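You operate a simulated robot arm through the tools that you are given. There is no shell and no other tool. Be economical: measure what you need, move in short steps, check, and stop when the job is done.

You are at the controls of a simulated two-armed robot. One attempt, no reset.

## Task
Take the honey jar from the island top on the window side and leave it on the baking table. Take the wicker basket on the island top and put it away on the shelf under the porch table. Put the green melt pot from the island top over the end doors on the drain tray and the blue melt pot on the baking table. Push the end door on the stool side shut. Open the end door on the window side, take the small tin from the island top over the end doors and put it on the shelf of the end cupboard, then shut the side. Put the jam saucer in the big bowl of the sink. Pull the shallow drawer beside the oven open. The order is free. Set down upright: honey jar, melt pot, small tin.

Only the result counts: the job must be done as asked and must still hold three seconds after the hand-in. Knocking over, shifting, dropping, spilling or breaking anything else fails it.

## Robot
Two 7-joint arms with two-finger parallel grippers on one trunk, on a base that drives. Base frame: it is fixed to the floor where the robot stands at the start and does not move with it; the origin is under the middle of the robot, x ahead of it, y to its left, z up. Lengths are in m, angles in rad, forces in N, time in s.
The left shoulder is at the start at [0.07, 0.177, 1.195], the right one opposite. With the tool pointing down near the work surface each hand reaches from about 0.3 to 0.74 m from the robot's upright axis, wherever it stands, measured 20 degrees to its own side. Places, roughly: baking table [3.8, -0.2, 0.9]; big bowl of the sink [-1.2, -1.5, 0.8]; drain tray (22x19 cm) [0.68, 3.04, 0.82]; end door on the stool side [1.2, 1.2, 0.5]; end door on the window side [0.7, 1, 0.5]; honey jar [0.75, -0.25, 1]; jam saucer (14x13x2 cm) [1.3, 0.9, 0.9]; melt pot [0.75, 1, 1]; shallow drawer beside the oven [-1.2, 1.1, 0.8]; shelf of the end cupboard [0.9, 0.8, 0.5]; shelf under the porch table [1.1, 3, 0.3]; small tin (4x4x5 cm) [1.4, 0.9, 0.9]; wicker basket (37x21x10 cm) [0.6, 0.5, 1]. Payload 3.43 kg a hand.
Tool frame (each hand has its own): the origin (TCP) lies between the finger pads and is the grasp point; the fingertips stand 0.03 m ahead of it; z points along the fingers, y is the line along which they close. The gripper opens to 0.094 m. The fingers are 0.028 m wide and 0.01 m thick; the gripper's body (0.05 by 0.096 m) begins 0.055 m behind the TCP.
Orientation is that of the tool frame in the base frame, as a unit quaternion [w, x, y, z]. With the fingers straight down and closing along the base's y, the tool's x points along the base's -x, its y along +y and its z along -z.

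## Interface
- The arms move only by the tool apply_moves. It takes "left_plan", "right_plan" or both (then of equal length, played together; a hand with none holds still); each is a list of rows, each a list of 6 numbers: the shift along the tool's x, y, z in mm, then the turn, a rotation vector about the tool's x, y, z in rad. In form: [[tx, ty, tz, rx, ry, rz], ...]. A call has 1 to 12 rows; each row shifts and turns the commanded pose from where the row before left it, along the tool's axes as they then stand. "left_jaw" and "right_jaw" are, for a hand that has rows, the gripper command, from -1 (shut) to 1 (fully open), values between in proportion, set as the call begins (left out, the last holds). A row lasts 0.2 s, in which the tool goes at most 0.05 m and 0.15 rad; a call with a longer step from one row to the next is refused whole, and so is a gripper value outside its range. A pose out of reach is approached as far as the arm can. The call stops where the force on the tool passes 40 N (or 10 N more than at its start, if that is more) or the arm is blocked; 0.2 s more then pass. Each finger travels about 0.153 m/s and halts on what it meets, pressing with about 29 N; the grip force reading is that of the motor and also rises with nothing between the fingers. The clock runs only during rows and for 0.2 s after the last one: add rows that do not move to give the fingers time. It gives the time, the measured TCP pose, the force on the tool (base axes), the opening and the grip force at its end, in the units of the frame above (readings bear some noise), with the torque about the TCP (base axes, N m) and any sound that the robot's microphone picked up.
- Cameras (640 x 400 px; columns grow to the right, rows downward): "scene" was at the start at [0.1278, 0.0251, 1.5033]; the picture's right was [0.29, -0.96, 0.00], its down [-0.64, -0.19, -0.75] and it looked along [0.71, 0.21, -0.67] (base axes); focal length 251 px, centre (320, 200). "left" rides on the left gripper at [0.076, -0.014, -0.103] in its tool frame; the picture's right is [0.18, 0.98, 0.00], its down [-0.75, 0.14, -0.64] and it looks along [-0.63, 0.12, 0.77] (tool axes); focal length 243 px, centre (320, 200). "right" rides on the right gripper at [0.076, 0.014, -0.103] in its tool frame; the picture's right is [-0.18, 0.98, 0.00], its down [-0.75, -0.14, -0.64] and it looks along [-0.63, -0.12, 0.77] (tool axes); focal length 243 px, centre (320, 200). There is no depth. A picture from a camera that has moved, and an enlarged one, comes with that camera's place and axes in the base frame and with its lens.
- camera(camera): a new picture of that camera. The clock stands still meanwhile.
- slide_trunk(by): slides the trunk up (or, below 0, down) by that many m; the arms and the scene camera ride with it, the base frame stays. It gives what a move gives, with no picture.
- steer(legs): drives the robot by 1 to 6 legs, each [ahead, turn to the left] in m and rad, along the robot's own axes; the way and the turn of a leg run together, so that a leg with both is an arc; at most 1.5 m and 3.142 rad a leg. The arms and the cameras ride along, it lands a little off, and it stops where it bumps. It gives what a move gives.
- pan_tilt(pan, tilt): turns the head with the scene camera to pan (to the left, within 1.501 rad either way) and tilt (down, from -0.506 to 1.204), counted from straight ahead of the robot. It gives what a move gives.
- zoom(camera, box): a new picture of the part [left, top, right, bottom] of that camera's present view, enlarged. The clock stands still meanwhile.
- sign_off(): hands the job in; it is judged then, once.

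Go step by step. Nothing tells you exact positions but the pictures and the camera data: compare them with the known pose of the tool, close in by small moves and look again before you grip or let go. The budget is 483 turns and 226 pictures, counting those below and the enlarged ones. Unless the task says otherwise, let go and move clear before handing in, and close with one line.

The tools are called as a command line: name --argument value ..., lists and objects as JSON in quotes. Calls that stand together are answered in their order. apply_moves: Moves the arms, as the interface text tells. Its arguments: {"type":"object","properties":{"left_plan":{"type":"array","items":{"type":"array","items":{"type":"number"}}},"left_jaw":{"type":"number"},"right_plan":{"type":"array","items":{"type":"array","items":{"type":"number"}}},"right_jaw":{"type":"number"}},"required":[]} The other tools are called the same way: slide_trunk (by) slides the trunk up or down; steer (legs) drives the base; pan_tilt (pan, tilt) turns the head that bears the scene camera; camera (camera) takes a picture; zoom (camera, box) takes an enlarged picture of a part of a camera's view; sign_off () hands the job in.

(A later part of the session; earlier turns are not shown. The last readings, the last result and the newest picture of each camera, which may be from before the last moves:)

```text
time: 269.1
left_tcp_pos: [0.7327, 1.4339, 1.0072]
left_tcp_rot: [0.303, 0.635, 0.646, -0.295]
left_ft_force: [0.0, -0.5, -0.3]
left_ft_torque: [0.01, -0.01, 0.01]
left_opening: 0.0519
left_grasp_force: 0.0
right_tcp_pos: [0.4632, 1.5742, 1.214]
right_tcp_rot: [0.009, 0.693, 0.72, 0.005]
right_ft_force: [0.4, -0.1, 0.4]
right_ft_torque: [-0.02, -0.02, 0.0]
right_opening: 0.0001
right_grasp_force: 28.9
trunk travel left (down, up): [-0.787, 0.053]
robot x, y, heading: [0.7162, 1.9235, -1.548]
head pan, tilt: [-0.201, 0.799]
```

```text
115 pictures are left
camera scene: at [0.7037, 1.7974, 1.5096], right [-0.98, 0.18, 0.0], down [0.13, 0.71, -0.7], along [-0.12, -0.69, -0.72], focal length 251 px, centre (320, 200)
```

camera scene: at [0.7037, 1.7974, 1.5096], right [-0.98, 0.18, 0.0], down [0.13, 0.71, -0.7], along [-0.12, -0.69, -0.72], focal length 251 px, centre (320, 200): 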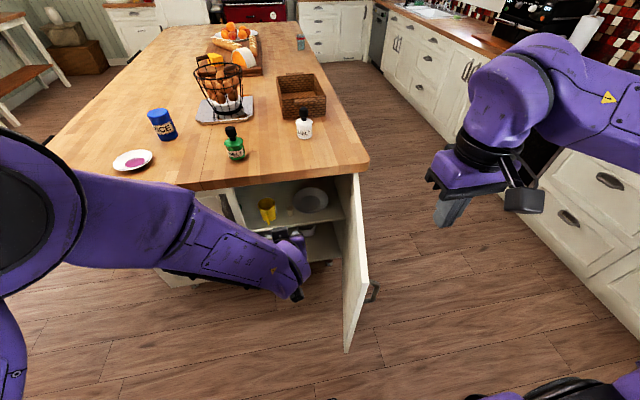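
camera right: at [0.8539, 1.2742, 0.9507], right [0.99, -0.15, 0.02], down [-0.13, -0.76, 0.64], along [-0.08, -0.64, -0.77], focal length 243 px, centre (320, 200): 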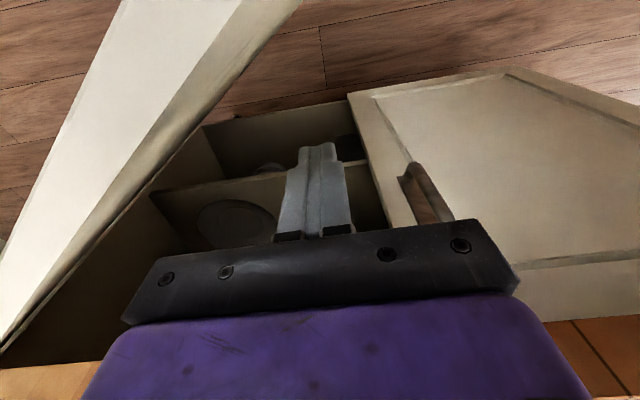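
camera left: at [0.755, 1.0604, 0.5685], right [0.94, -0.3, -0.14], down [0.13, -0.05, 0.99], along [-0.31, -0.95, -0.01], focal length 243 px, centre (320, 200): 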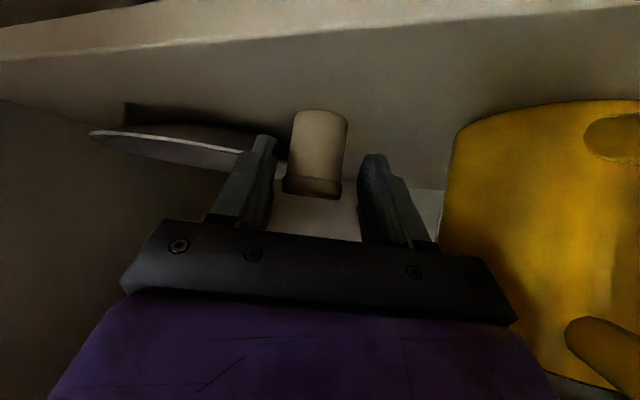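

Door tip at (0.527, 1.495). I move the left hand aside and place the right hand on the door's outer side.

apply_moves --left_plan '[[0, 40, 0, 0, 0, 0], [0, 40, 0, 0, 0, 0], [0, 40, 0, 0, 0, 0], [0, 40, 0, 0, 0, 0], [0, 40, 0, 0, 0, 0], [0, 40, 0, 0, 0, 0], [0, 40, 0, 0, 0, 0]]' --right_plan '[[-10, -40, 5, 0, 0, 0], [-15, -40, 10, 0, 0, 0], [-38, -3, 20, 0, 0, 0], [-38, 0, 25, 0, 0, 0], [-38, 0, 25, 0, 0, 0], [-38, 0, 25, 0, 0, 0], [-20, 0, 25, 0, 0, 0]]'

camera --camera "scene"

camera --camera "right"

```text
time: 270.6
left_tcp_pos: [1.0147, 1.4402, 1.0088]
left_tcp_rot: [0.301, 0.636, 0.646, -0.297]
left_ft_force: [0.1, -0.3, 0.7]
left_ft_torque: [-0.02, -0.03, -0.02]
left_opening: 0.0518
left_grasp_force: 0.0
right_tcp_pos: [0.4453, 1.4255, 1.0987]
right_tcp_rot: [0.01, 0.696, 0.718, 0.003]
right_ft_force: [-0.5, -0.4, 0.3]
right_ft_torque: [-0.03, -0.01, 0.02]
right_opening: 0.0002
right_grasp_force: 28.9
right hand out of reach, approached as far as the arm can: row 1, 2, 6, 7
trunk travel left (down, up): [-0.787, 0.053]
robot x, y, heading: [0.7216, 1.9254, -1.544]
head pan, tilt: [-0.201, 0.799]
```

```text
114 pictures are left
camera scene: at [0.7063, 1.7996, 1.5098], right [-0.98, 0.18, 0.0], down [0.13, 0.7, -0.7], along [-0.12, -0.69, -0.72], focal length 251 px, centre (320, 200)
```

scene: 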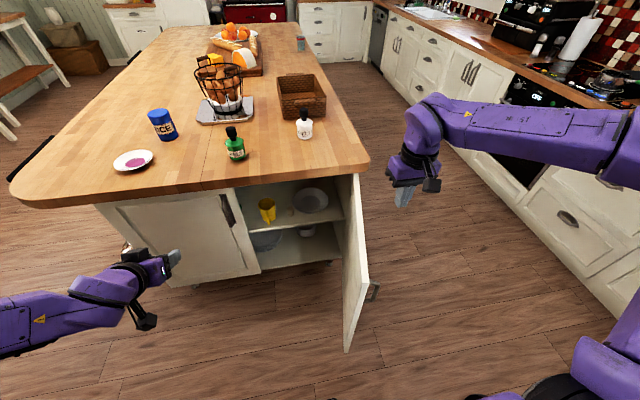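

```text
113 pictures are left
camera right: at [0.4545, 1.5027, 1.2012], right [0.99, -0.15, 0.02], down [-0.13, -0.75, 0.65], along [-0.08, -0.64, -0.76], focal length 243 px, centre (320, 200)
```

right: 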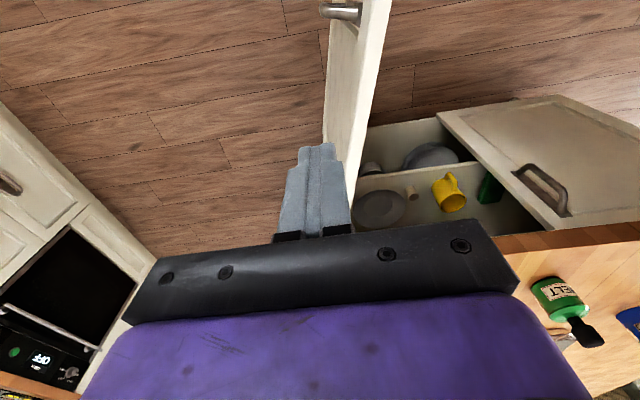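

The hand is just outside the door. I lower it straight down.

apply_moves --right_plan '[[-5, -5, 37, 0, 0, 0], [-5, -5, 37, 0, 0, 0], [-5, 0, 37, 0, 0, 0], [-5, 0, 37, 0, 0, 0], [-5, 0, 37, 0, 0, 0], [-5, 0, 37, 0, 0, 0], [0, 0, 37, 0, 0, 0]]'

camera --camera "right"

camera --camera "scene"

```text
time: 272.2
left_tcp_pos: [1.0122, 1.4373, 1.0084]
left_tcp_rot: [0.301, 0.636, 0.646, -0.295]
left_ft_force: [0.5, 0.2, -0.5]
left_ft_torque: [0.03, 0.01, 0.01]
left_opening: 0.0515
left_grasp_force: 0.0
right_tcp_pos: [0.4389, 1.3917, 0.8366]
right_tcp_rot: [0.009, 0.693, 0.721, 0.006]
right_ft_force: [-0.2, -0.4, 0.2]
right_ft_torque: [-0.03, 0.01, 0.01]
right_opening: 0.0
right_grasp_force: 29.3
trunk travel left (down, up): [-0.787, 0.053]
robot x, y, heading: [0.7206, 1.9227, -1.547]
head pan, tilt: [-0.201, 0.799]
```

```text
112 pictures are left
camera right: at [0.4469, 1.4681, 0.9395], right [0.99, -0.15, 0.02], down [-0.13, -0.76, 0.64], along [-0.08, -0.64, -0.77], focal length 243 px, centre (320, 200)
```

right: 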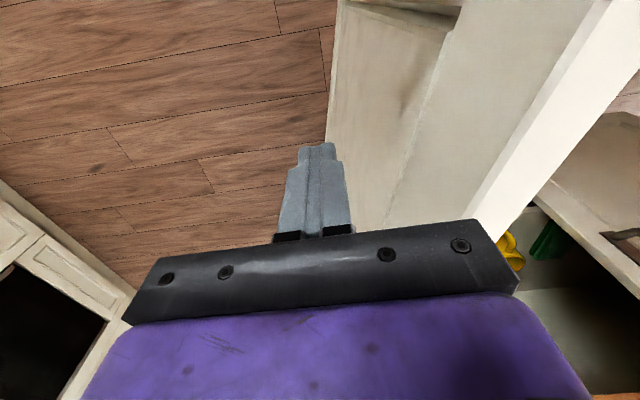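

```text
111 pictures are left
camera scene: at [0.7034, 1.7965, 1.5096], right [-0.98, 0.18, 0.0], down [0.13, 0.71, -0.7], along [-0.12, -0.69, -0.72], focal length 251 px, centre (320, 200)
```

scene: 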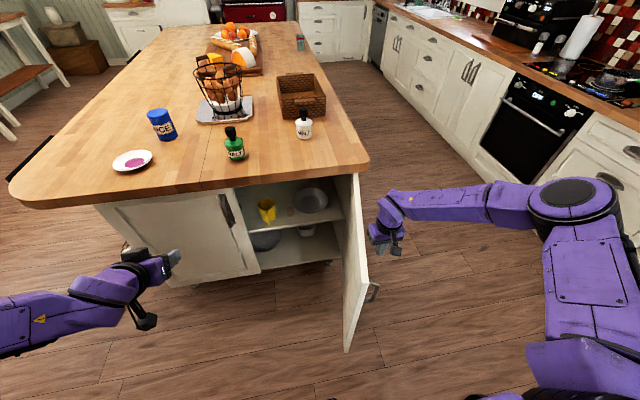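

Now I sweep the door shut along its arc.

apply_moves --right_plan '[[-9, 33, 0, 0, 0, 0], [-9, 33, 0, 0, 0, 0], [-9, 33, 0, 0, 0, 0], [-9, 33, 0, 0, 0, 0], [-24, 33, 0, 0, 0, 0], [-24, 33, 0, 0, 0, 0], [-24, 33, 0, 0, 0, 0], [-34, 23, 0, 0, 0, 0], [-34, 23, 0, 0, 0, 0]]'

camera --camera "scene"

```text
time: 274.2
left_tcp_pos: [1.0117, 1.4389, 1.0098]
left_tcp_rot: [0.302, 0.636, 0.646, -0.295]
left_ft_force: [-0.1, -0.1, 0.7]
left_ft_torque: [-0.01, -0.02, -0.01]
left_opening: 0.0518
left_grasp_force: 0.0
right_tcp_pos: [0.6831, 1.2896, 0.8461]
right_tcp_rot: [0.009, 0.693, 0.721, 0.005]
right_ft_force: [1.0, -0.2, -0.4]
right_ft_torque: [0.01, 0.01, 0.0]
right_opening: 0.0001
right_grasp_force: 29.2
right hand out of reach, approached as far as the arm can: row 8, 9
trunk travel left (down, up): [-0.787, 0.053]
robot x, y, heading: [0.7186, 1.9255, -1.546]
head pan, tilt: [-0.201, 0.799]
```

```text
110 pictures are left
camera scene: at [0.7033, 1.7973, 1.5096], right [-0.98, 0.18, 0.0], down [0.13, 0.71, -0.7], along [-0.12, -0.69, -0.72], focal length 251 px, centre (320, 200)
```

scene: 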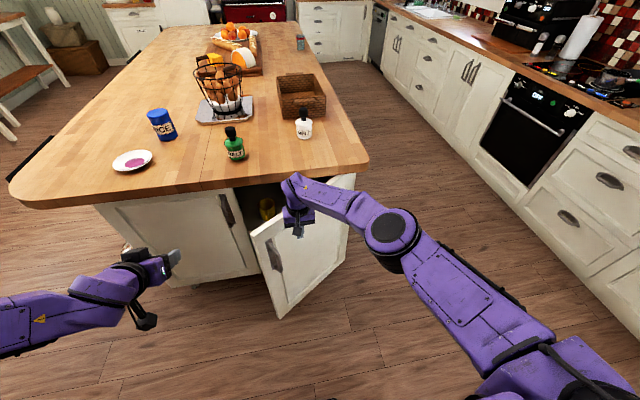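

I drive forward a bit to push the door on.

steer --legs '[[0.15, 0]]'

apply_moves --right_plan '[[0, 0, -5, 0, -0.14, 0], [0, 0, -5, 0, -0.14, 0], [0, 0, -5, 0, -0.14, 0], [0, 0, -5, 0, -0.14, 0]]'

camera --camera "scene"

```text
time: 275.6
left_tcp_pos: [1.016, 1.2907, 1.0089]
left_tcp_rot: [0.302, 0.636, 0.646, -0.295]
left_ft_force: [0.2, 0.1, -0.1]
left_ft_torque: [-0.01, 0.03, -0.02]
left_opening: 0.0514
left_grasp_force: 0.1
right_tcp_pos: [0.6859, 1.1416, 0.8463]
right_tcp_rot: [0.01, 0.694, 0.72, 0.004]
right_ft_force: [0.2, 0.9, -0.7]
right_ft_torque: [0.03, -0.02, -0.01]
right_opening: 0.0
right_grasp_force: 28.9
trunk travel left (down, up): [-0.787, 0.053]
robot x, y, heading: [0.7227, 1.7756, -1.546]
head pan, tilt: [-0.201, 0.799]
```

```text
time: 276.6
left_tcp_pos: [1.0148, 1.2907, 1.0092]
left_tcp_rot: [0.301, 0.636, 0.645, -0.297]
left_ft_force: [0.8, 0.0, -0.1]
left_ft_torque: [-0.02, 0.0, 0.01]
left_opening: 0.0518
left_grasp_force: 0.0
right_tcp_pos: [0.685, 1.1445, 0.867]
right_tcp_rot: [0.21, 0.667, 0.69, -0.188]
right_ft_force: [-0.6, -0.3, -0.6]
right_ft_torque: [-0.04, -0.01, -0.05]
right_opening: 0.0
right_grasp_force: 28.8
trunk travel left (down, up): [-0.787, 0.053]
robot x, y, heading: [0.724, 1.774, -1.545]
head pan, tilt: [-0.201, 0.799]
```

```text
109 pictures are left
camera scene: at [0.7069, 1.6494, 1.5097], right [-0.98, 0.18, 0.0], down [0.13, 0.7, -0.7], along [-0.12, -0.69, -0.72], focal length 251 px, centre (320, 200)
```

scene: 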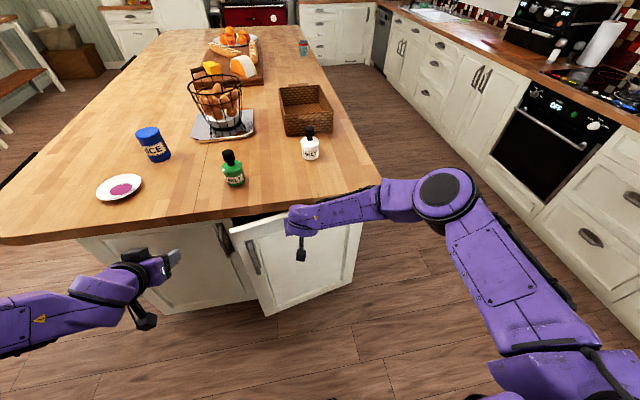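

apply_moves --right_plan '[[15, 0, 25, 0, 0, 0], [15, 0, 25, 0, 0, 0], [15, 0, 24, 0, 0, 0], [-14, 0, 9, 0, 0, 0], [-14, 0, 9, 0, 0, 0], [-14, 0, 9, 0, 0, 0]]'

camera --camera "scene"

```text
time: 278.0
left_tcp_pos: [1.0165, 1.2892, 1.0089]
left_tcp_rot: [0.302, 0.635, 0.647, -0.295]
left_ft_force: [-0.1, -0.6, 1.1]
left_ft_torque: [0.0, 0.02, 0.02]
left_opening: 0.0517
left_grasp_force: 0.0
right_tcp_pos: [0.6902, 1.0925, 0.7785]
right_tcp_rot: [0.208, 0.668, 0.69, -0.187]
right_ft_force: [-0.2, 0.5, -0.2]
right_ft_torque: [0.0, 0.02, 0.02]
right_opening: 0.0002
right_grasp_force: 29.1
trunk travel left (down, up): [-0.787, 0.053]
robot x, y, heading: [0.7245, 1.7759, -1.548]
head pan, tilt: [-0.201, 0.799]
```

```text
108 pictures are left
camera scene: at [0.7075, 1.6472, 1.5095], right [-0.98, 0.18, 0.0], down [0.13, 0.71, -0.7], along [-0.12, -0.69, -0.72], focal length 251 px, centre (320, 200)
```

scene: 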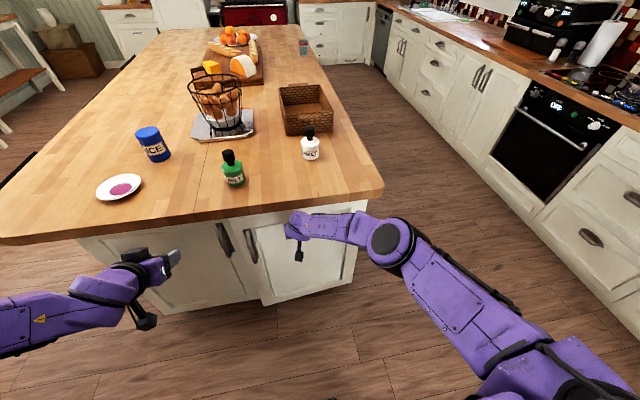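

apply_moves --right_plan '[[-10, 0, 6, 0, 0, 0], [-10, 0, 6, 0, 0, 0], [-5, 0, 3, 0, 0, 0], [-5, 0, 3, 0, 0, 0], [-5, 0, 3, 0, 0, 0], [-5, 0, 3, 0, 0, 0]]'

zoom --camera "scene" --box '[160, 180, 400, 320]'

```text
time: 279.4
left_tcp_pos: [1.015, 1.2891, 1.0085]
left_tcp_rot: [0.301, 0.636, 0.646, -0.294]
left_ft_force: [0.0, -0.3, -0.2]
left_ft_torque: [-0.01, -0.01, 0.0]
left_opening: 0.0518
left_grasp_force: 0.1
right_tcp_pos: [0.6901, 1.0704, 0.7797]
right_tcp_rot: [0.209, 0.668, 0.689, -0.187]
right_ft_force: [-0.2, 0.4, -0.1]
right_ft_torque: [0.0, -0.02, -0.03]
right_opening: 0.0
right_grasp_force: 28.7
right hand out of reach, approached as far as the arm can: row 3, 4, 5, 6
trunk travel left (down, up): [-0.787, 0.053]
robot x, y, heading: [0.7235, 1.7763, -1.552]
head pan, tilt: [-0.201, 0.799]
```

```text
2.67 times, centred on (280, 250) of scene
camera zoom: at [0.7069, 1.6481, 1.5096], right [-0.98, 0.18, 0.0], down [0.13, 0.71, -0.7], along [-0.12, -0.69, -0.72], focal length 669 px, centre (427, 67)
```

zoom: 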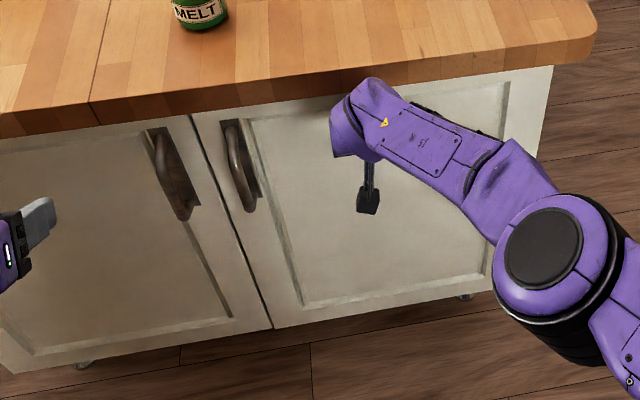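

Almost flush; a small drive plus gentle push finishes it.

steer --legs '[[0.05, 0]]'

apply_moves --right_plan '[[-4, 0, 2.5, 0, 0, 0], [-4, 0, 2.5, 0, 0, 0], [-4, 0, 2.5, 0, 0, 0], [-4, 0, 2.5, 0, 0, 0]]'

zoom --camera "scene" --box '[160, 180, 400, 320]'

```text
time: 280.2
left_tcp_pos: [1.0146, 1.2744, 1.0096]
left_tcp_rot: [0.302, 0.636, 0.646, -0.296]
left_ft_force: [-0.2, -0.3, -0.5]
left_ft_torque: [-0.03, 0.0, 0.0]
left_opening: 0.0517
left_grasp_force: 0.2
right_tcp_pos: [0.6929, 1.0594, 0.7727]
right_tcp_rot: [0.204, 0.67, 0.69, -0.18]
right_ft_force: [0.8, 2.9, -0.4]
right_ft_torque: [-0.27, 0.03, -0.07]
right_opening: 0.0
right_grasp_force: 28.8
trunk travel left (down, up): [-0.787, 0.053]
robot x, y, heading: [0.7191, 1.7608, -1.548]
head pan, tilt: [-0.201, 0.799]
stopped in leg 1: the robot was blocked; the commanded pose is now the measured one
```

```text
time: 281.2
left_tcp_pos: [1.0156, 1.2729, 1.0093]
left_tcp_rot: [0.301, 0.636, 0.646, -0.295]
left_ft_force: [-0.2, -0.3, 0.5]
left_ft_torque: [0.0, 0.02, 0.05]
left_opening: 0.0518
left_grasp_force: 0.0
right_tcp_pos: [0.6931, 1.0607, 0.7729]
right_tcp_rot: [0.204, 0.67, 0.691, -0.179]
right_ft_force: [0.5, 3.9, -0.7]
right_ft_torque: [-0.35, -0.01, -0.05]
right_opening: 0.0
right_grasp_force: 29.2
right hand out of reach, approached as far as the arm can: row 1, 2, 3, 4
trunk travel left (down, up): [-0.787, 0.053]
robot x, y, heading: [0.7213, 1.76, -1.548]
head pan, tilt: [-0.201, 0.799]
```

```text
2.67 times, centred on (280, 250) of scene
camera zoom: at [0.7075, 1.6324, 1.5097], right [-0.98, 0.18, 0.0], down [0.13, 0.71, -0.7], along [-0.12, -0.69, -0.72], focal length 669 px, centre (427, 67)
```

zoom: 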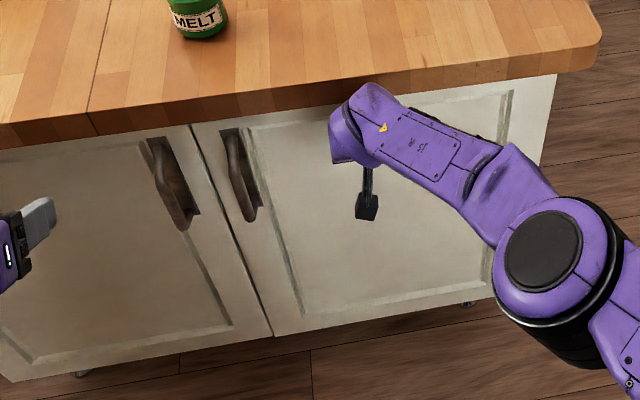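

Both end doors are shut. I back off, restore the right tool to point down, and look at the pots and basket.

steer --legs '[[-0.2, 0]]'

apply_moves --right_plan '[[20, 0, -40, 0, 0.14, 0], [15, 0, -40, 0, 0.14, 0], [5, 0, -45, 0, 0.14, 0], [0, 0, -45, 0, 0.11, 0], [0, 0, -45, 0, 0, 0], [0, 0, -45, 0, 0, 0]]' --right_jaw 1

pan_tilt --pan -0.05 --tilt 0.6

camera --camera "scene"

```text
time: 282.8
left_tcp_pos: [1.0122, 1.4684, 1.0083]
left_tcp_rot: [0.302, 0.635, 0.647, -0.295]
left_ft_force: [-0.5, 0.1, 1.1]
left_ft_torque: [0.01, 0.0, 0.02]
left_opening: 0.0516
left_grasp_force: 0.1
right_tcp_pos: [0.6896, 1.256, 0.7722]
right_tcp_rot: [0.204, 0.67, 0.69, -0.18]
right_ft_force: [0.4, -0.5, -0.6]
right_ft_torque: [-0.02, 0.01, 0.01]
right_opening: 0.0
right_grasp_force: 29.0
trunk travel left (down, up): [-0.787, 0.053]
robot x, y, heading: [0.7214, 1.9557, -1.55]
head pan, tilt: [-0.201, 0.799]
```

```text
time: 284.2
left_tcp_pos: [1.0106, 1.4686, 1.0088]
left_tcp_rot: [0.302, 0.636, 0.646, -0.296]
left_ft_force: [0.2, -0.6, -0.2]
left_ft_torque: [0.0, 0.0, 0.01]
left_opening: 0.0516
left_grasp_force: 0.0
right_tcp_pos: [0.6794, 1.3472, 1.0056]
right_tcp_rot: [0.015, 0.694, 0.72, 0.003]
right_ft_force: [0.7, -0.7, 0.2]
right_ft_torque: [-0.02, 0.03, -0.03]
right_opening: 0.0944
right_grasp_force: 0.1
trunk travel left (down, up): [-0.787, 0.053]
robot x, y, heading: [0.7204, 1.9548, -1.546]
head pan, tilt: [-0.201, 0.799]
```

```text
time: 284.9
left_tcp_pos: [1.0107, 1.4684, 1.0097]
left_tcp_rot: [0.302, 0.635, 0.647, -0.295]
left_ft_force: [0.2, -0.2, 0.2]
left_ft_torque: [0.01, 0.01, 0.0]
left_opening: 0.0518
left_grasp_force: 0.0
right_tcp_pos: [0.6791, 1.3451, 1.0028]
right_tcp_rot: [0.016, 0.695, 0.719, 0.002]
right_ft_force: [-0.9, -0.1, -1.1]
right_ft_torque: [0.02, -0.04, 0.02]
right_opening: 0.094
right_grasp_force: 0.2
trunk travel left (down, up): [-0.787, 0.053]
robot x, y, heading: [0.7187, 1.9598, -1.549]
head pan, tilt: [-0.051, 0.6]
```

```text
105 pictures are left
camera scene: at [0.7151, 1.8179, 1.5264], right [-1.0, 0.03, 0.0], down [0.02, 0.57, -0.82], along [-0.02, -0.82, -0.57], focal length 251 px, centre (320, 200)
```

scene: 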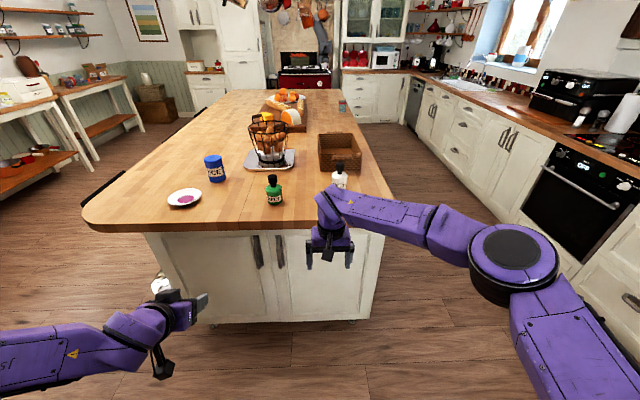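

The basket spans about x 0.48–0.69, y 0.43–0.79. First the green pot with the right hand: I raise the trunk and drive closer.

slide_trunk --by 0.05

steer --legs '[[0, 0.479], [0.46, 0], [0, -0.5]]'

pan_tilt --pan -0.1 --tilt 0.85

camera --camera "scene"

camera --camera "right"

```text
time: 285.9
left_tcp_pos: [1.0114, 1.4685, 1.0576]
left_tcp_rot: [0.301, 0.636, 0.647, -0.295]
left_ft_force: [0.4, -0.7, -1.0]
left_ft_torque: [0.0, -0.03, 0.04]
left_opening: 0.052
left_grasp_force: 0.1
right_tcp_pos: [0.6801, 1.3453, 1.0534]
right_tcp_rot: [0.016, 0.694, 0.72, 0.001]
right_ft_force: [0.0, 0.2, -0.2]
right_ft_torque: [0.0, -0.04, 0.0]
right_opening: 0.0938
right_grasp_force: 0.1
trunk travel left (down, up): [-0.837, 0.003]
robot x, y, heading: [0.7207, 1.958, -1.55]
head pan, tilt: [-0.051, 0.6]
```

```text
time: 291.4
left_tcp_pos: [1.2156, 1.0633, 1.0578]
left_tcp_rot: [0.298, 0.645, 0.637, -0.3]
left_ft_force: [0.0, 0.3, 0.2]
left_ft_torque: [0.0, 0.03, 0.03]
left_opening: 0.0518
left_grasp_force: 0.1
right_tcp_pos: [0.8806, 0.9504, 1.0548]
right_tcp_rot: [0.016, 0.704, 0.71, 0.001]
right_ft_force: [2.8, 0.5, 9.0]
right_ft_torque: [-0.03, 0.45, 0.04]
right_opening: 0.0922
right_grasp_force: 0.2
trunk travel left (down, up): [-0.837, 0.003]
robot x, y, heading: [0.9373, 1.5571, -1.58]
head pan, tilt: [-0.051, 0.6]
```

```text
time: 292.2
left_tcp_pos: [1.2142, 1.0629, 1.0585]
left_tcp_rot: [0.297, 0.645, 0.638, -0.299]
left_ft_force: [-0.4, 0.4, -0.1]
left_ft_torque: [0.03, 0.02, 0.0]
left_opening: 0.0517
left_grasp_force: 0.0
right_tcp_pos: [0.879, 0.9483, 1.0545]
right_tcp_rot: [0.016, 0.704, 0.71, 0.002]
right_ft_force: [0.4, 0.4, 0.9]
right_ft_torque: [-0.03, 0.03, -0.02]
right_opening: 0.0938
right_grasp_force: 0.1
trunk travel left (down, up): [-0.837, 0.003]
robot x, y, heading: [0.9357, 1.5588, -1.573]
head pan, tilt: [-0.099, 0.85]
```

```text
104 pictures are left
camera scene: at [0.9245, 1.4307, 1.5556], right [-0.99, 0.11, 0.0], down [0.08, 0.75, -0.66], along [-0.07, -0.66, -0.75], focal length 251 px, centre (320, 200)
```

scene: 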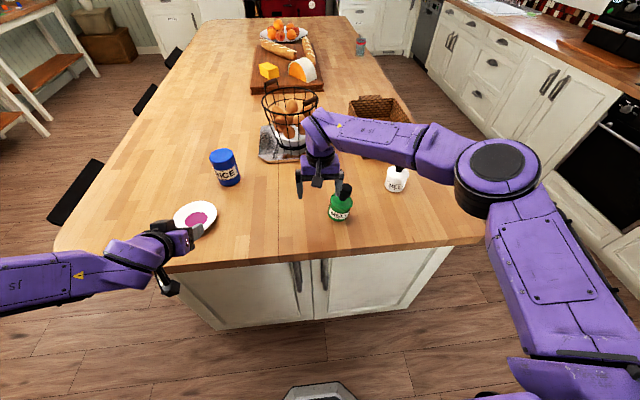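

```text
103 pictures are left
camera right: at [0.8892, 1.0271, 1.1556], right [0.98, -0.18, 0.03], down [-0.15, -0.74, 0.65], along [-0.09, -0.65, -0.76], focal length 243 px, centre (320, 200)
```

right: 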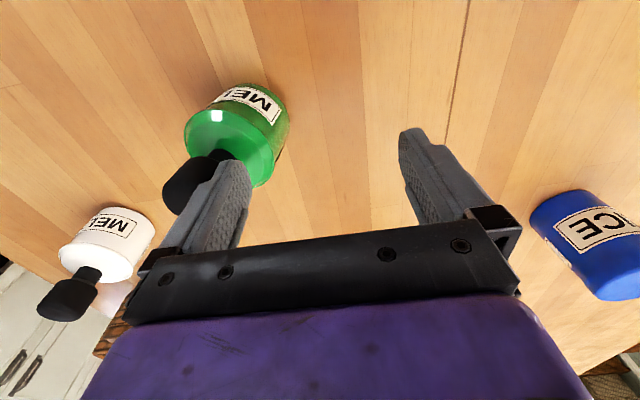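

The right finger brushed the green pot's knob on arrival and slid it to about (0.81, 0.95), still upright. I raise the hand and look.

apply_moves --right_plan '[[0, 10, -20, 0, 0, 0], [5, 0, -35, 0, 0, 0], [0, 0, 0, 0, 0, 0]]' --right_jaw 1

zoom --camera "scene" --box '[260, 130, 440, 250]'

camera --camera "right"

```text
time: 293.0
left_tcp_pos: [1.2131, 1.0617, 1.0589]
left_tcp_rot: [0.298, 0.645, 0.637, -0.299]
left_ft_force: [0.1, -0.5, 0.1]
left_ft_torque: [0.0, 0.02, 0.01]
left_opening: 0.0517
left_grasp_force: 0.1
right_tcp_pos: [0.8879, 0.9548, 1.1074]
right_tcp_rot: [0.016, 0.705, 0.709, 0.001]
right_ft_force: [-0.2, 1.2, 0.0]
right_ft_torque: [-0.01, 0.01, -0.02]
right_opening: 0.0938
right_grasp_force: 0.1
trunk travel left (down, up): [-0.837, 0.003]
robot x, y, heading: [0.937, 1.5588, -1.574]
head pan, tilt: [-0.099, 0.85]
```

```text
3.33 times, centred on (350, 190) of scene
camera zoom: at [0.9243, 1.43, 1.5555], right [-0.99, 0.11, 0.0], down [0.08, 0.75, -0.66], along [-0.07, -0.66, -0.75], focal length 836 px, centre (220, 233)
```

zoom: 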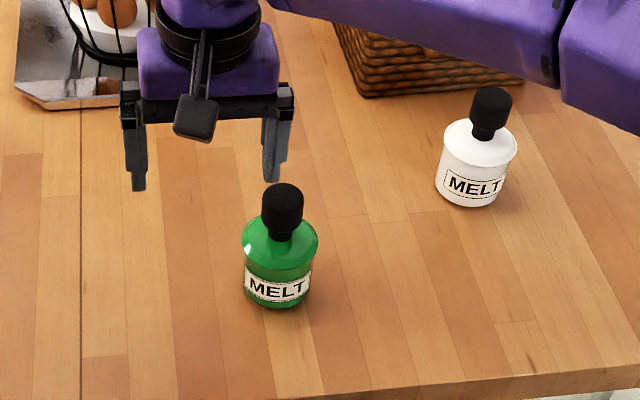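

```text
101 pictures are left
camera right: at [0.8984, 1.0338, 1.2098], right [0.98, -0.18, 0.03], down [-0.15, -0.74, 0.65], along [-0.09, -0.65, -0.76], focal length 243 px, centre (320, 200)
```

right: 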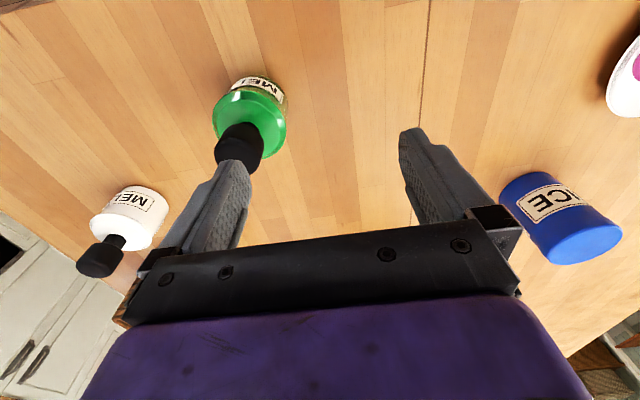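

apply_moves --right_plan '[[-6, -33, 0, 0, 0, 0], [-6, -33, 0, 0, 0, 0], [0, 0, 0, 0, 0, 0]]'

camera --camera "right"

```text
time: 293.8
left_tcp_pos: [1.2151, 1.0627, 1.0577]
left_tcp_rot: [0.298, 0.644, 0.638, -0.299]
left_ft_force: [0.0, -0.3, -0.3]
left_ft_torque: [0.02, 0.02, 0.02]
left_opening: 0.0518
left_grasp_force: 0.0
right_tcp_pos: [0.822, 0.945, 1.1082]
right_tcp_rot: [0.016, 0.705, 0.709, 0.001]
right_ft_force: [0.6, -0.1, -0.2]
right_ft_torque: [-0.03, 0.03, -0.03]
right_opening: 0.0938
right_grasp_force: 0.0
trunk travel left (down, up): [-0.837, 0.003]
robot x, y, heading: [0.9341, 1.5594, -1.576]
head pan, tilt: [-0.099, 0.85]
```

```text
100 pictures are left
camera right: at [0.8335, 1.0235, 1.209], right [0.98, -0.18, 0.03], down [-0.15, -0.74, 0.65], along [-0.09, -0.65, -0.76], focal length 243 px, centre (320, 200)
```

right: 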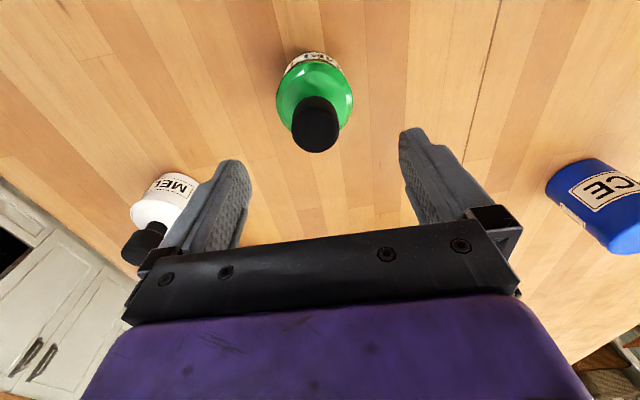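

Aligned at (0.823, 0.951). I descend to TCP z 0.993.

apply_moves --right_plan '[[6, 1, 30, 0, 0, 0], [0, 0, 30, 0, 0, 0], [0, 0, 30, 0, 0, 0], [0, 0, 20, 0, 0, 0], [0, 0, 0, 0, 0, 0]]'

apply_moves --right_plan '[[0, 0, 0, 0, 0, 0], [0, 0, 0, 0, 0, 0], [0, 0, 0, 0, 0, 0]]' --right_jaw -1

camera --camera "right"

```text
time: 295.0
left_tcp_pos: [1.2144, 1.0626, 1.0577]
left_tcp_rot: [0.297, 0.644, 0.638, -0.3]
left_ft_force: [-0.1, 0.1, -0.4]
left_ft_torque: [0.02, -0.01, 0.02]
left_opening: 0.0515
left_grasp_force: 0.1
right_tcp_pos: [0.8251, 0.9475, 0.9965]
right_tcp_rot: [0.016, 0.704, 0.71, 0.003]
right_ft_force: [0.6, -0.2, 0.8]
right_ft_torque: [0.01, 0.01, -0.02]
right_opening: 0.094
right_grasp_force: 0.1
trunk travel left (down, up): [-0.837, 0.003]
robot x, y, heading: [0.9358, 1.5559, -1.573]
head pan, tilt: [-0.099, 0.85]
```

```text
time: 295.8
left_tcp_pos: [1.215, 1.0627, 1.0599]
left_tcp_rot: [0.298, 0.645, 0.637, -0.299]
left_ft_force: [-1.1, 1.4, 0.5]
left_ft_torque: [0.0, 0.02, 0.03]
left_opening: 0.0517
left_grasp_force: 0.1
right_tcp_pos: [0.824, 0.9477, 0.9969]
right_tcp_rot: [0.017, 0.704, 0.71, 0.003]
right_ft_force: [-1.7, -0.9, 2.7]
right_ft_torque: [-0.08, 0.25, 0.04]
right_opening: 0.0639
right_grasp_force: 28.2
trunk travel left (down, up): [-0.837, 0.003]
robot x, y, heading: [0.9387, 1.5559, -1.578]
head pan, tilt: [-0.099, 0.85]
```

```text
99 pictures are left
camera right: at [0.8347, 1.0256, 1.0995], right [0.98, -0.18, 0.03], down [-0.15, -0.74, 0.65], along [-0.09, -0.65, -0.76], focal length 243 px, centre (320, 200)
```

right: 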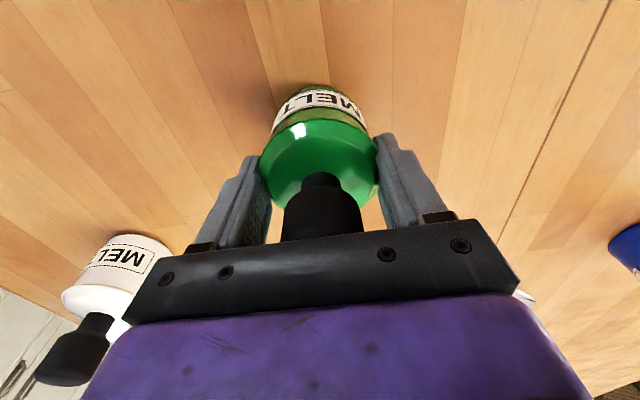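

I re-grip 8 mm lower for a surer hold.

apply_moves --right_plan '[[0, 0, 0, 0, 0, 0], [0, 0, 0, 0, 0, 0], [0, 0, 5, 0, 0, 0], [0, 0, 4, 0, 0, 0], [0, 0, 0, 0, 0, 0]]' --right_jaw 1

apply_moves --right_plan '[[0, 0, 0, 0, 0, 0], [0, 0, 0, 0, 0, 0], [0, 0, 0, 0, 0, 0]]' --right_jaw -1

```text
time: 297.0
left_tcp_pos: [1.2129, 1.0631, 1.0601]
left_tcp_rot: [0.298, 0.645, 0.637, -0.299]
left_ft_force: [-0.1, 0.0, -0.5]
left_ft_torque: [0.0, 0.03, 0.03]
left_opening: 0.0518
left_grasp_force: 0.0
right_tcp_pos: [0.8259, 0.9465, 0.9915]
right_tcp_rot: [0.018, 0.704, 0.71, 0.001]
right_ft_force: [-2.8, -4.0, 17.0]
right_ft_torque: [0.25, 0.13, 0.0]
right_opening: 0.0938
right_grasp_force: 0.0
trunk travel left (down, up): [-0.837, 0.003]
robot x, y, heading: [0.9344, 1.5618, -1.576]
head pan, tilt: [-0.099, 0.85]
```

```text
time: 297.8
left_tcp_pos: [1.215, 1.064, 1.0599]
left_tcp_rot: [0.297, 0.644, 0.638, -0.3]
left_ft_force: [0.0, 0.3, 0.1]
left_ft_torque: [0.01, -0.04, 0.01]
left_opening: 0.0517
left_grasp_force: 0.1
right_tcp_pos: [0.826, 0.9489, 0.9914]
right_tcp_rot: [0.018, 0.704, 0.71, 0.0]
right_ft_force: [-2.0, -8.1, 23.6]
right_ft_torque: [0.03, 0.55, 0.06]
right_opening: 0.0663
right_grasp_force: 28.8
trunk travel left (down, up): [-0.837, 0.003]
robot x, y, heading: [0.9363, 1.5584, -1.574]
head pan, tilt: [-0.099, 0.85]
```

Full body width .066 now. Lift and draw back.

apply_moves --right_plan '[[0, 0, -20, 0, 0, 0], [0, 0, -35, 0, 0, 0], [0, 0, -40, 0, 0, 0], [25, 0, -35, 0, 0, 0], [35, 0, -25, 0, 0, 0], [40, 0, -20, 0, 0, 0], [45, 0, 0, 0, 0, 0]]'

camera --camera "scene"

```text
time: 299.4
left_tcp_pos: [1.2136, 1.064, 1.0613]
left_tcp_rot: [0.298, 0.645, 0.637, -0.3]
left_ft_force: [-0.4, 0.7, 0.2]
left_ft_torque: [0.04, -0.01, 0.0]
left_opening: 0.0516
left_grasp_force: 0.0
right_tcp_pos: [0.8182, 1.0977, 1.1612]
right_tcp_rot: [0.017, 0.703, 0.71, 0.002]
right_ft_force: [0.8, -0.3, -2.4]
right_ft_torque: [-0.05, 0.0, 0.04]
right_opening: 0.0658
right_grasp_force: 29.8
trunk travel left (down, up): [-0.837, 0.003]
robot x, y, heading: [0.9357, 1.5615, -1.579]
head pan, tilt: [-0.099, 0.85]
```

```text
98 pictures are left
camera scene: at [0.9236, 1.4326, 1.5557], right [-0.99, 0.11, 0.0], down [0.08, 0.75, -0.66], along [-0.07, -0.66, -0.75], focal length 251 px, centre (320, 200)
```

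scene: 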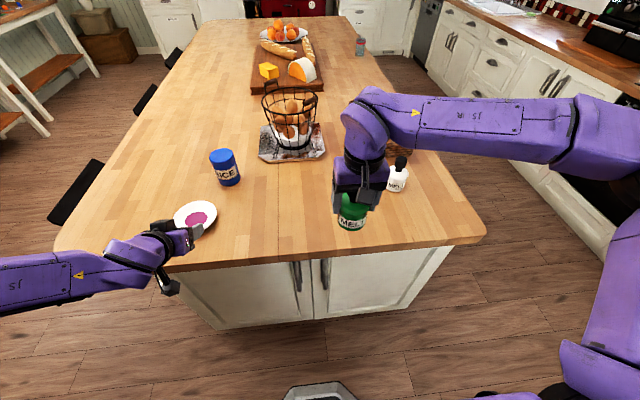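

I carry the green pot to the porch table.

steer --legs '[[-0.38, 0], [0, -1.565], [0.42, 0], [0, -1.571], [0.2, 0]]'

pan_tilt --pan -0.25 --tilt 0.6

camera --camera "scene"

```text
time: 312.7
left_tcp_pos: [0.1959, 2.5949, 1.0604]
left_tcp_rot: [-0.29, 0.658, -0.624, -0.308]
left_ft_force: [0.2, -1.1, -0.3]
left_ft_torque: [0.01, 0.03, 0.02]
left_opening: 0.0518
left_grasp_force: 0.0
right_tcp_pos: [0.5914, 2.588, 1.1622]
right_tcp_rot: [0.002, 0.732, -0.681, -0.017]
right_ft_force: [-0.9, -0.3, -1.5]
right_ft_torque: [0.0, 0.01, 0.0]
right_opening: 0.0656
right_grasp_force: 28.7
trunk travel left (down, up): [-0.837, 0.003]
robot x, y, heading: [0.5074, 2.1204, 1.631]
head pan, tilt: [-0.099, 0.85]
```

```text
time: 313.4
left_tcp_pos: [0.1959, 2.5969, 1.0584]
left_tcp_rot: [-0.289, 0.659, -0.624, -0.306]
left_ft_force: [0.3, 0.2, -0.4]
left_ft_torque: [-0.01, 0.01, -0.01]
left_opening: 0.0515
left_grasp_force: 0.0
right_tcp_pos: [0.5911, 2.5915, 1.1605]
right_tcp_rot: [0.003, 0.732, -0.681, -0.016]
right_ft_force: [0.7, 0.0, -2.6]
right_ft_torque: [-0.01, 0.01, 0.0]
right_opening: 0.0656
right_grasp_force: 28.5
trunk travel left (down, up): [-0.837, 0.003]
robot x, y, heading: [0.5081, 2.1189, 1.633]
head pan, tilt: [-0.25, 0.6]
```

```text
97 pictures are left
camera scene: at [0.5168, 2.2603, 1.5762], right [0.98, -0.19, 0.0], down [-0.11, -0.56, -0.82], along [0.16, 0.81, -0.57], focal length 251 px, centre (320, 200)
```

scene: 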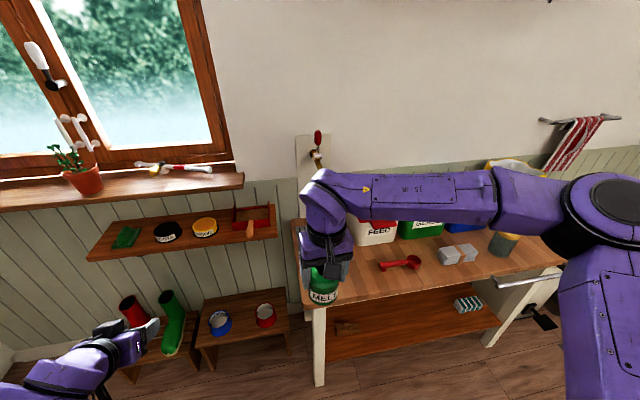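

apply_moves --right_plan '[[0, -40, 0, 0, 0, 0], [0, -40, 0, 0, 0, 0], [0, -40, 0, 0, 0, 0], [0, -40, 0, 0, 0, 0], [0, -40, 0, 0, 0, 0]]'

camera --camera "scene"

```text
time: 314.6
left_tcp_pos: [0.1971, 2.5965, 1.0591]
left_tcp_rot: [-0.289, 0.658, -0.624, -0.307]
left_ft_force: [0.4, -0.6, 0.3]
left_ft_torque: [-0.01, 0.0, -0.02]
left_opening: 0.0515
left_grasp_force: 0.0
right_tcp_pos: [0.7725, 2.6035, 1.1564]
right_tcp_rot: [0.003, 0.732, -0.681, -0.017]
right_ft_force: [-0.1, -0.2, -2.3]
right_ft_torque: [0.0, 0.03, 0.01]
right_opening: 0.0654
right_grasp_force: 29.6
right hand out of reach, approached as far as the arm can: row 5
trunk travel left (down, up): [-0.837, 0.003]
robot x, y, heading: [0.5056, 2.1244, 1.628]
head pan, tilt: [-0.25, 0.6]
```

```text
96 pictures are left
camera scene: at [0.5185, 2.2589, 1.5764], right [0.98, -0.19, 0.0], down [-0.11, -0.56, -0.82], along [0.16, 0.81, -0.57], focal length 251 px, centre (320, 200)
```

scene: 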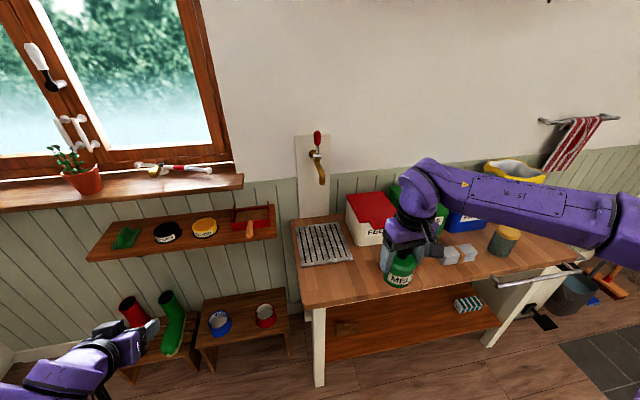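

Tray centre at about (0.675, 3.0). I drive nearer and bring the pot over it.

steer --legs '[[0.22, -0.05]]'

camera --camera "scene"

```text
time: 316.3
left_tcp_pos: [0.2143, 2.8304, 1.0605]
left_tcp_rot: [-0.298, 0.642, -0.64, -0.3]
left_ft_force: [-0.4, -1.2, -0.4]
left_ft_torque: [-0.02, 0.01, 0.0]
left_opening: 0.0517
left_grasp_force: 0.0
right_tcp_pos: [0.7892, 2.8059, 1.1579]
right_tcp_rot: [0.001, 0.715, -0.699, -0.018]
right_ft_force: [0.3, -0.3, -1.8]
right_ft_torque: [-0.02, 0.0, -0.01]
right_opening: 0.0654
right_grasp_force: 28.7
trunk travel left (down, up): [-0.837, 0.003]
robot x, y, heading: [0.4988, 2.3382, 1.579]
head pan, tilt: [-0.25, 0.6]
```

```text
95 pictures are left
camera scene: at [0.5171, 2.4743, 1.5767], right [0.97, -0.24, 0.0], down [-0.14, -0.55, -0.83], along [0.2, 0.8, -0.56], focal length 251 px, centre (320, 200)
```

scene: 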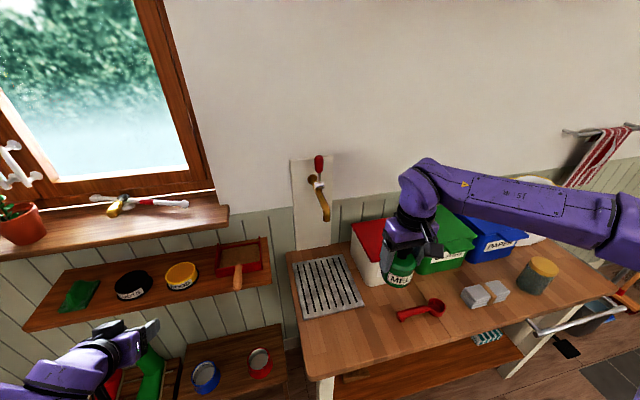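

apply_moves --right_plan '[[-10, 40, 0, 0, 0, 0], [-10, 40, 10, 0, 0, 0], [-35, 20, 10, 0, 0, 0], [-40, 19, 10, 0, 0, 0], [-40, 0, 15, 0, 0, 0], [-42, 0, 15, 0, 0, 0], [0, 0, 0, 0, 0, 0]]'

camera --camera "scene"

camera --camera "right"

```text
time: 317.9
left_tcp_pos: [0.2128, 2.8315, 1.0594]
left_tcp_rot: [-0.297, 0.642, -0.641, -0.299]
left_ft_force: [0.7, 0.3, 0.4]
left_ft_torque: [-0.03, 0.01, -0.04]
left_opening: 0.0519
left_grasp_force: 0.1
right_tcp_pos: [0.6624, 2.9509, 1.1142]
right_tcp_rot: [0.002, 0.715, -0.699, -0.016]
right_ft_force: [0.3, -0.1, -1.9]
right_ft_torque: [0.01, -0.01, 0.0]
right_opening: 0.0653
right_grasp_force: 29.1
right hand out of reach, approached as far as the arm can: row 6
trunk travel left (down, up): [-0.837, 0.003]
robot x, y, heading: [0.5003, 2.3401, 1.577]
head pan, tilt: [-0.25, 0.6]
```

```text
94 pictures are left
camera scene: at [0.5167, 2.4754, 1.5766], right [0.97, -0.24, 0.0], down [-0.14, -0.55, -0.83], along [0.2, 0.8, -0.56], focal length 251 px, centre (320, 200)
```

scene: 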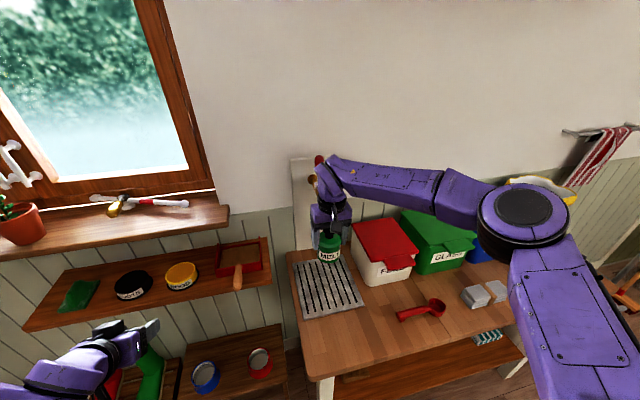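

```text
93 pictures are left
camera right: at [0.652, 2.872, 1.2162], right [-0.99, 0.16, 0.03], down [0.14, 0.74, 0.65], along [0.09, 0.65, -0.76], focal length 243 px, centre (320, 200)
```

right: 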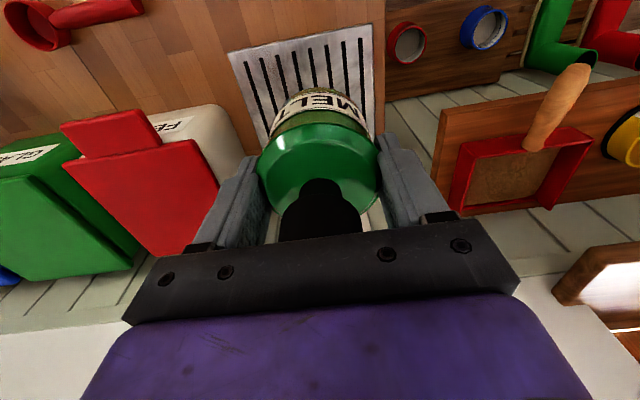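

apply_moves --right_plan '[[0, 0, 40, 0, 0, 0], [0, 0, 40, 0, 0, 0], [-20, -4, 30, 0, 0, 0], [-20, -3, 10, 0, 0, 0], [0, 0, 0, 0, 0, 0]]'

camera --camera "right"

zoom --camera "scene" --box '[250, 190, 430, 330]'

```text
time: 319.1
left_tcp_pos: [0.2146, 2.831, 1.0593]
left_tcp_rot: [-0.297, 0.642, -0.641, -0.299]
left_ft_force: [0.6, 0.1, 0.0]
left_ft_torque: [0.01, 0.02, 0.04]
left_opening: 0.0516
left_grasp_force: 0.0
right_tcp_pos: [0.6647, 2.9731, 1.0048]
right_tcp_rot: [0.002, 0.714, -0.7, -0.017]
right_ft_force: [-0.1, 0.4, -1.4]
right_ft_torque: [-0.01, -0.02, 0.01]
right_opening: 0.0652
right_grasp_force: 29.1
right hand out of reach, approached as far as the arm can: row 4
trunk travel left (down, up): [-0.837, 0.003]
robot x, y, heading: [0.4991, 2.3413, 1.578]
head pan, tilt: [-0.25, 0.6]
```

```text
92 pictures are left
camera right: at [0.6545, 2.8947, 1.1067], right [-0.99, 0.16, 0.03], down [0.14, 0.74, 0.65], along [0.09, 0.65, -0.76], focal length 243 px, centre (320, 200)
```

right: 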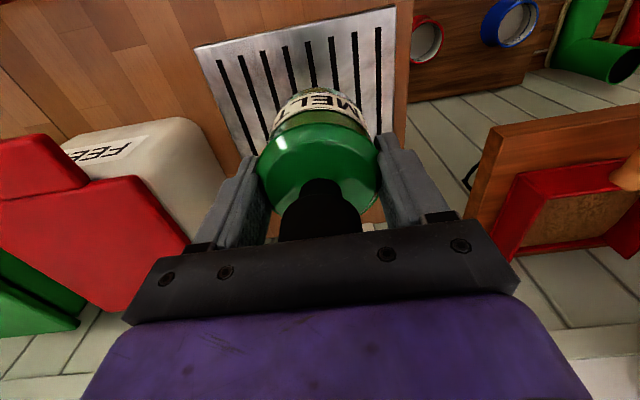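

```text
2.86 times, centred on (340, 260) of scene
camera zoom: at [0.517, 2.4761, 1.5765], right [0.97, -0.24, 0.0], down [-0.14, -0.55, -0.83], along [0.2, 0.8, -0.56], focal length 717 px, centre (263, 29)
```

zoom: 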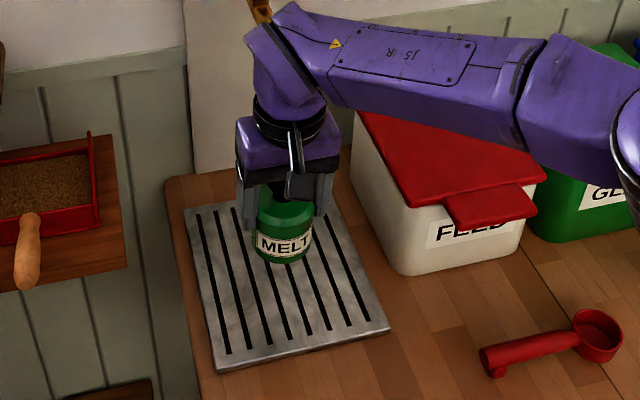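

apply_moves --right_plan '[[0, 0, 30, 0, 0, 0], [0, 0, 30, 0, 0, 0], [0, 0, 20, 0, 0, 0], [0, 0, 0, 0, 0, 0]]'

zoom --camera "scene" --box '[250, 190, 430, 330]'

```text
time: 320.1
left_tcp_pos: [0.2154, 2.8308, 1.0596]
left_tcp_rot: [-0.297, 0.642, -0.641, -0.299]
left_ft_force: [-0.4, -0.4, -0.2]
left_ft_torque: [0.01, 0.03, -0.03]
left_opening: 0.0515
left_grasp_force: 0.1
right_tcp_pos: [0.6635, 2.9747, 0.9235]
right_tcp_rot: [0.002, 0.715, -0.699, -0.016]
right_ft_force: [-0.8, 0.0, -1.1]
right_ft_torque: [0.05, 0.0, 0.03]
right_opening: 0.0655
right_grasp_force: 28.8
trunk travel left (down, up): [-0.837, 0.003]
robot x, y, heading: [0.4985, 2.3423, 1.579]
head pan, tilt: [-0.25, 0.6]
```

```text
2.86 times, centred on (340, 260) of scene
camera zoom: at [0.517, 2.4764, 1.5765], right [0.97, -0.24, 0.0], down [-0.14, -0.55, -0.82], along [0.2, 0.8, -0.57], focal length 717 px, centre (263, 29)
```

zoom: 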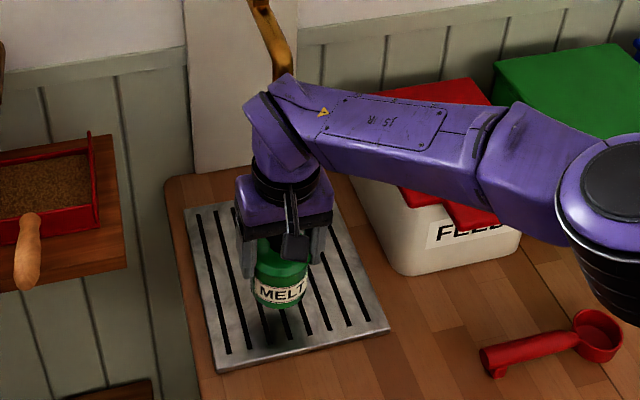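

apply_moves --right_plan '[[0, 0, 8, 0, 0, 0], [0, 0, 6, 0, 0, 0], [0, 0, 4, 0, 0, 0], [0, 0, 4, 0, 0, 0], [0, 0, 4, 0, 0, 0], [0, 0, 4, 0, 0, 0]]'

```text
time: 321.5
left_tcp_pos: [0.2143, 2.8307, 1.0587]
left_tcp_rot: [0.298, -0.641, 0.641, 0.299]
left_ft_force: [-0.1, 0.6, 0.3]
left_ft_torque: [0.03, 0.03, 0.0]
left_opening: 0.0518
left_grasp_force: 0.0
right_tcp_pos: [0.6625, 2.977, 0.8945]
right_tcp_rot: [0.002, 0.714, -0.7, -0.017]
right_ft_force: [-0.3, -0.3, -2.2]
right_ft_torque: [0.02, 0.02, 0.01]
right_opening: 0.0653
right_grasp_force: 29.5
trunk travel left (down, up): [-0.837, 0.003]
robot x, y, heading: [0.4992, 2.3389, 1.58]
head pan, tilt: [-0.25, 0.6]
```

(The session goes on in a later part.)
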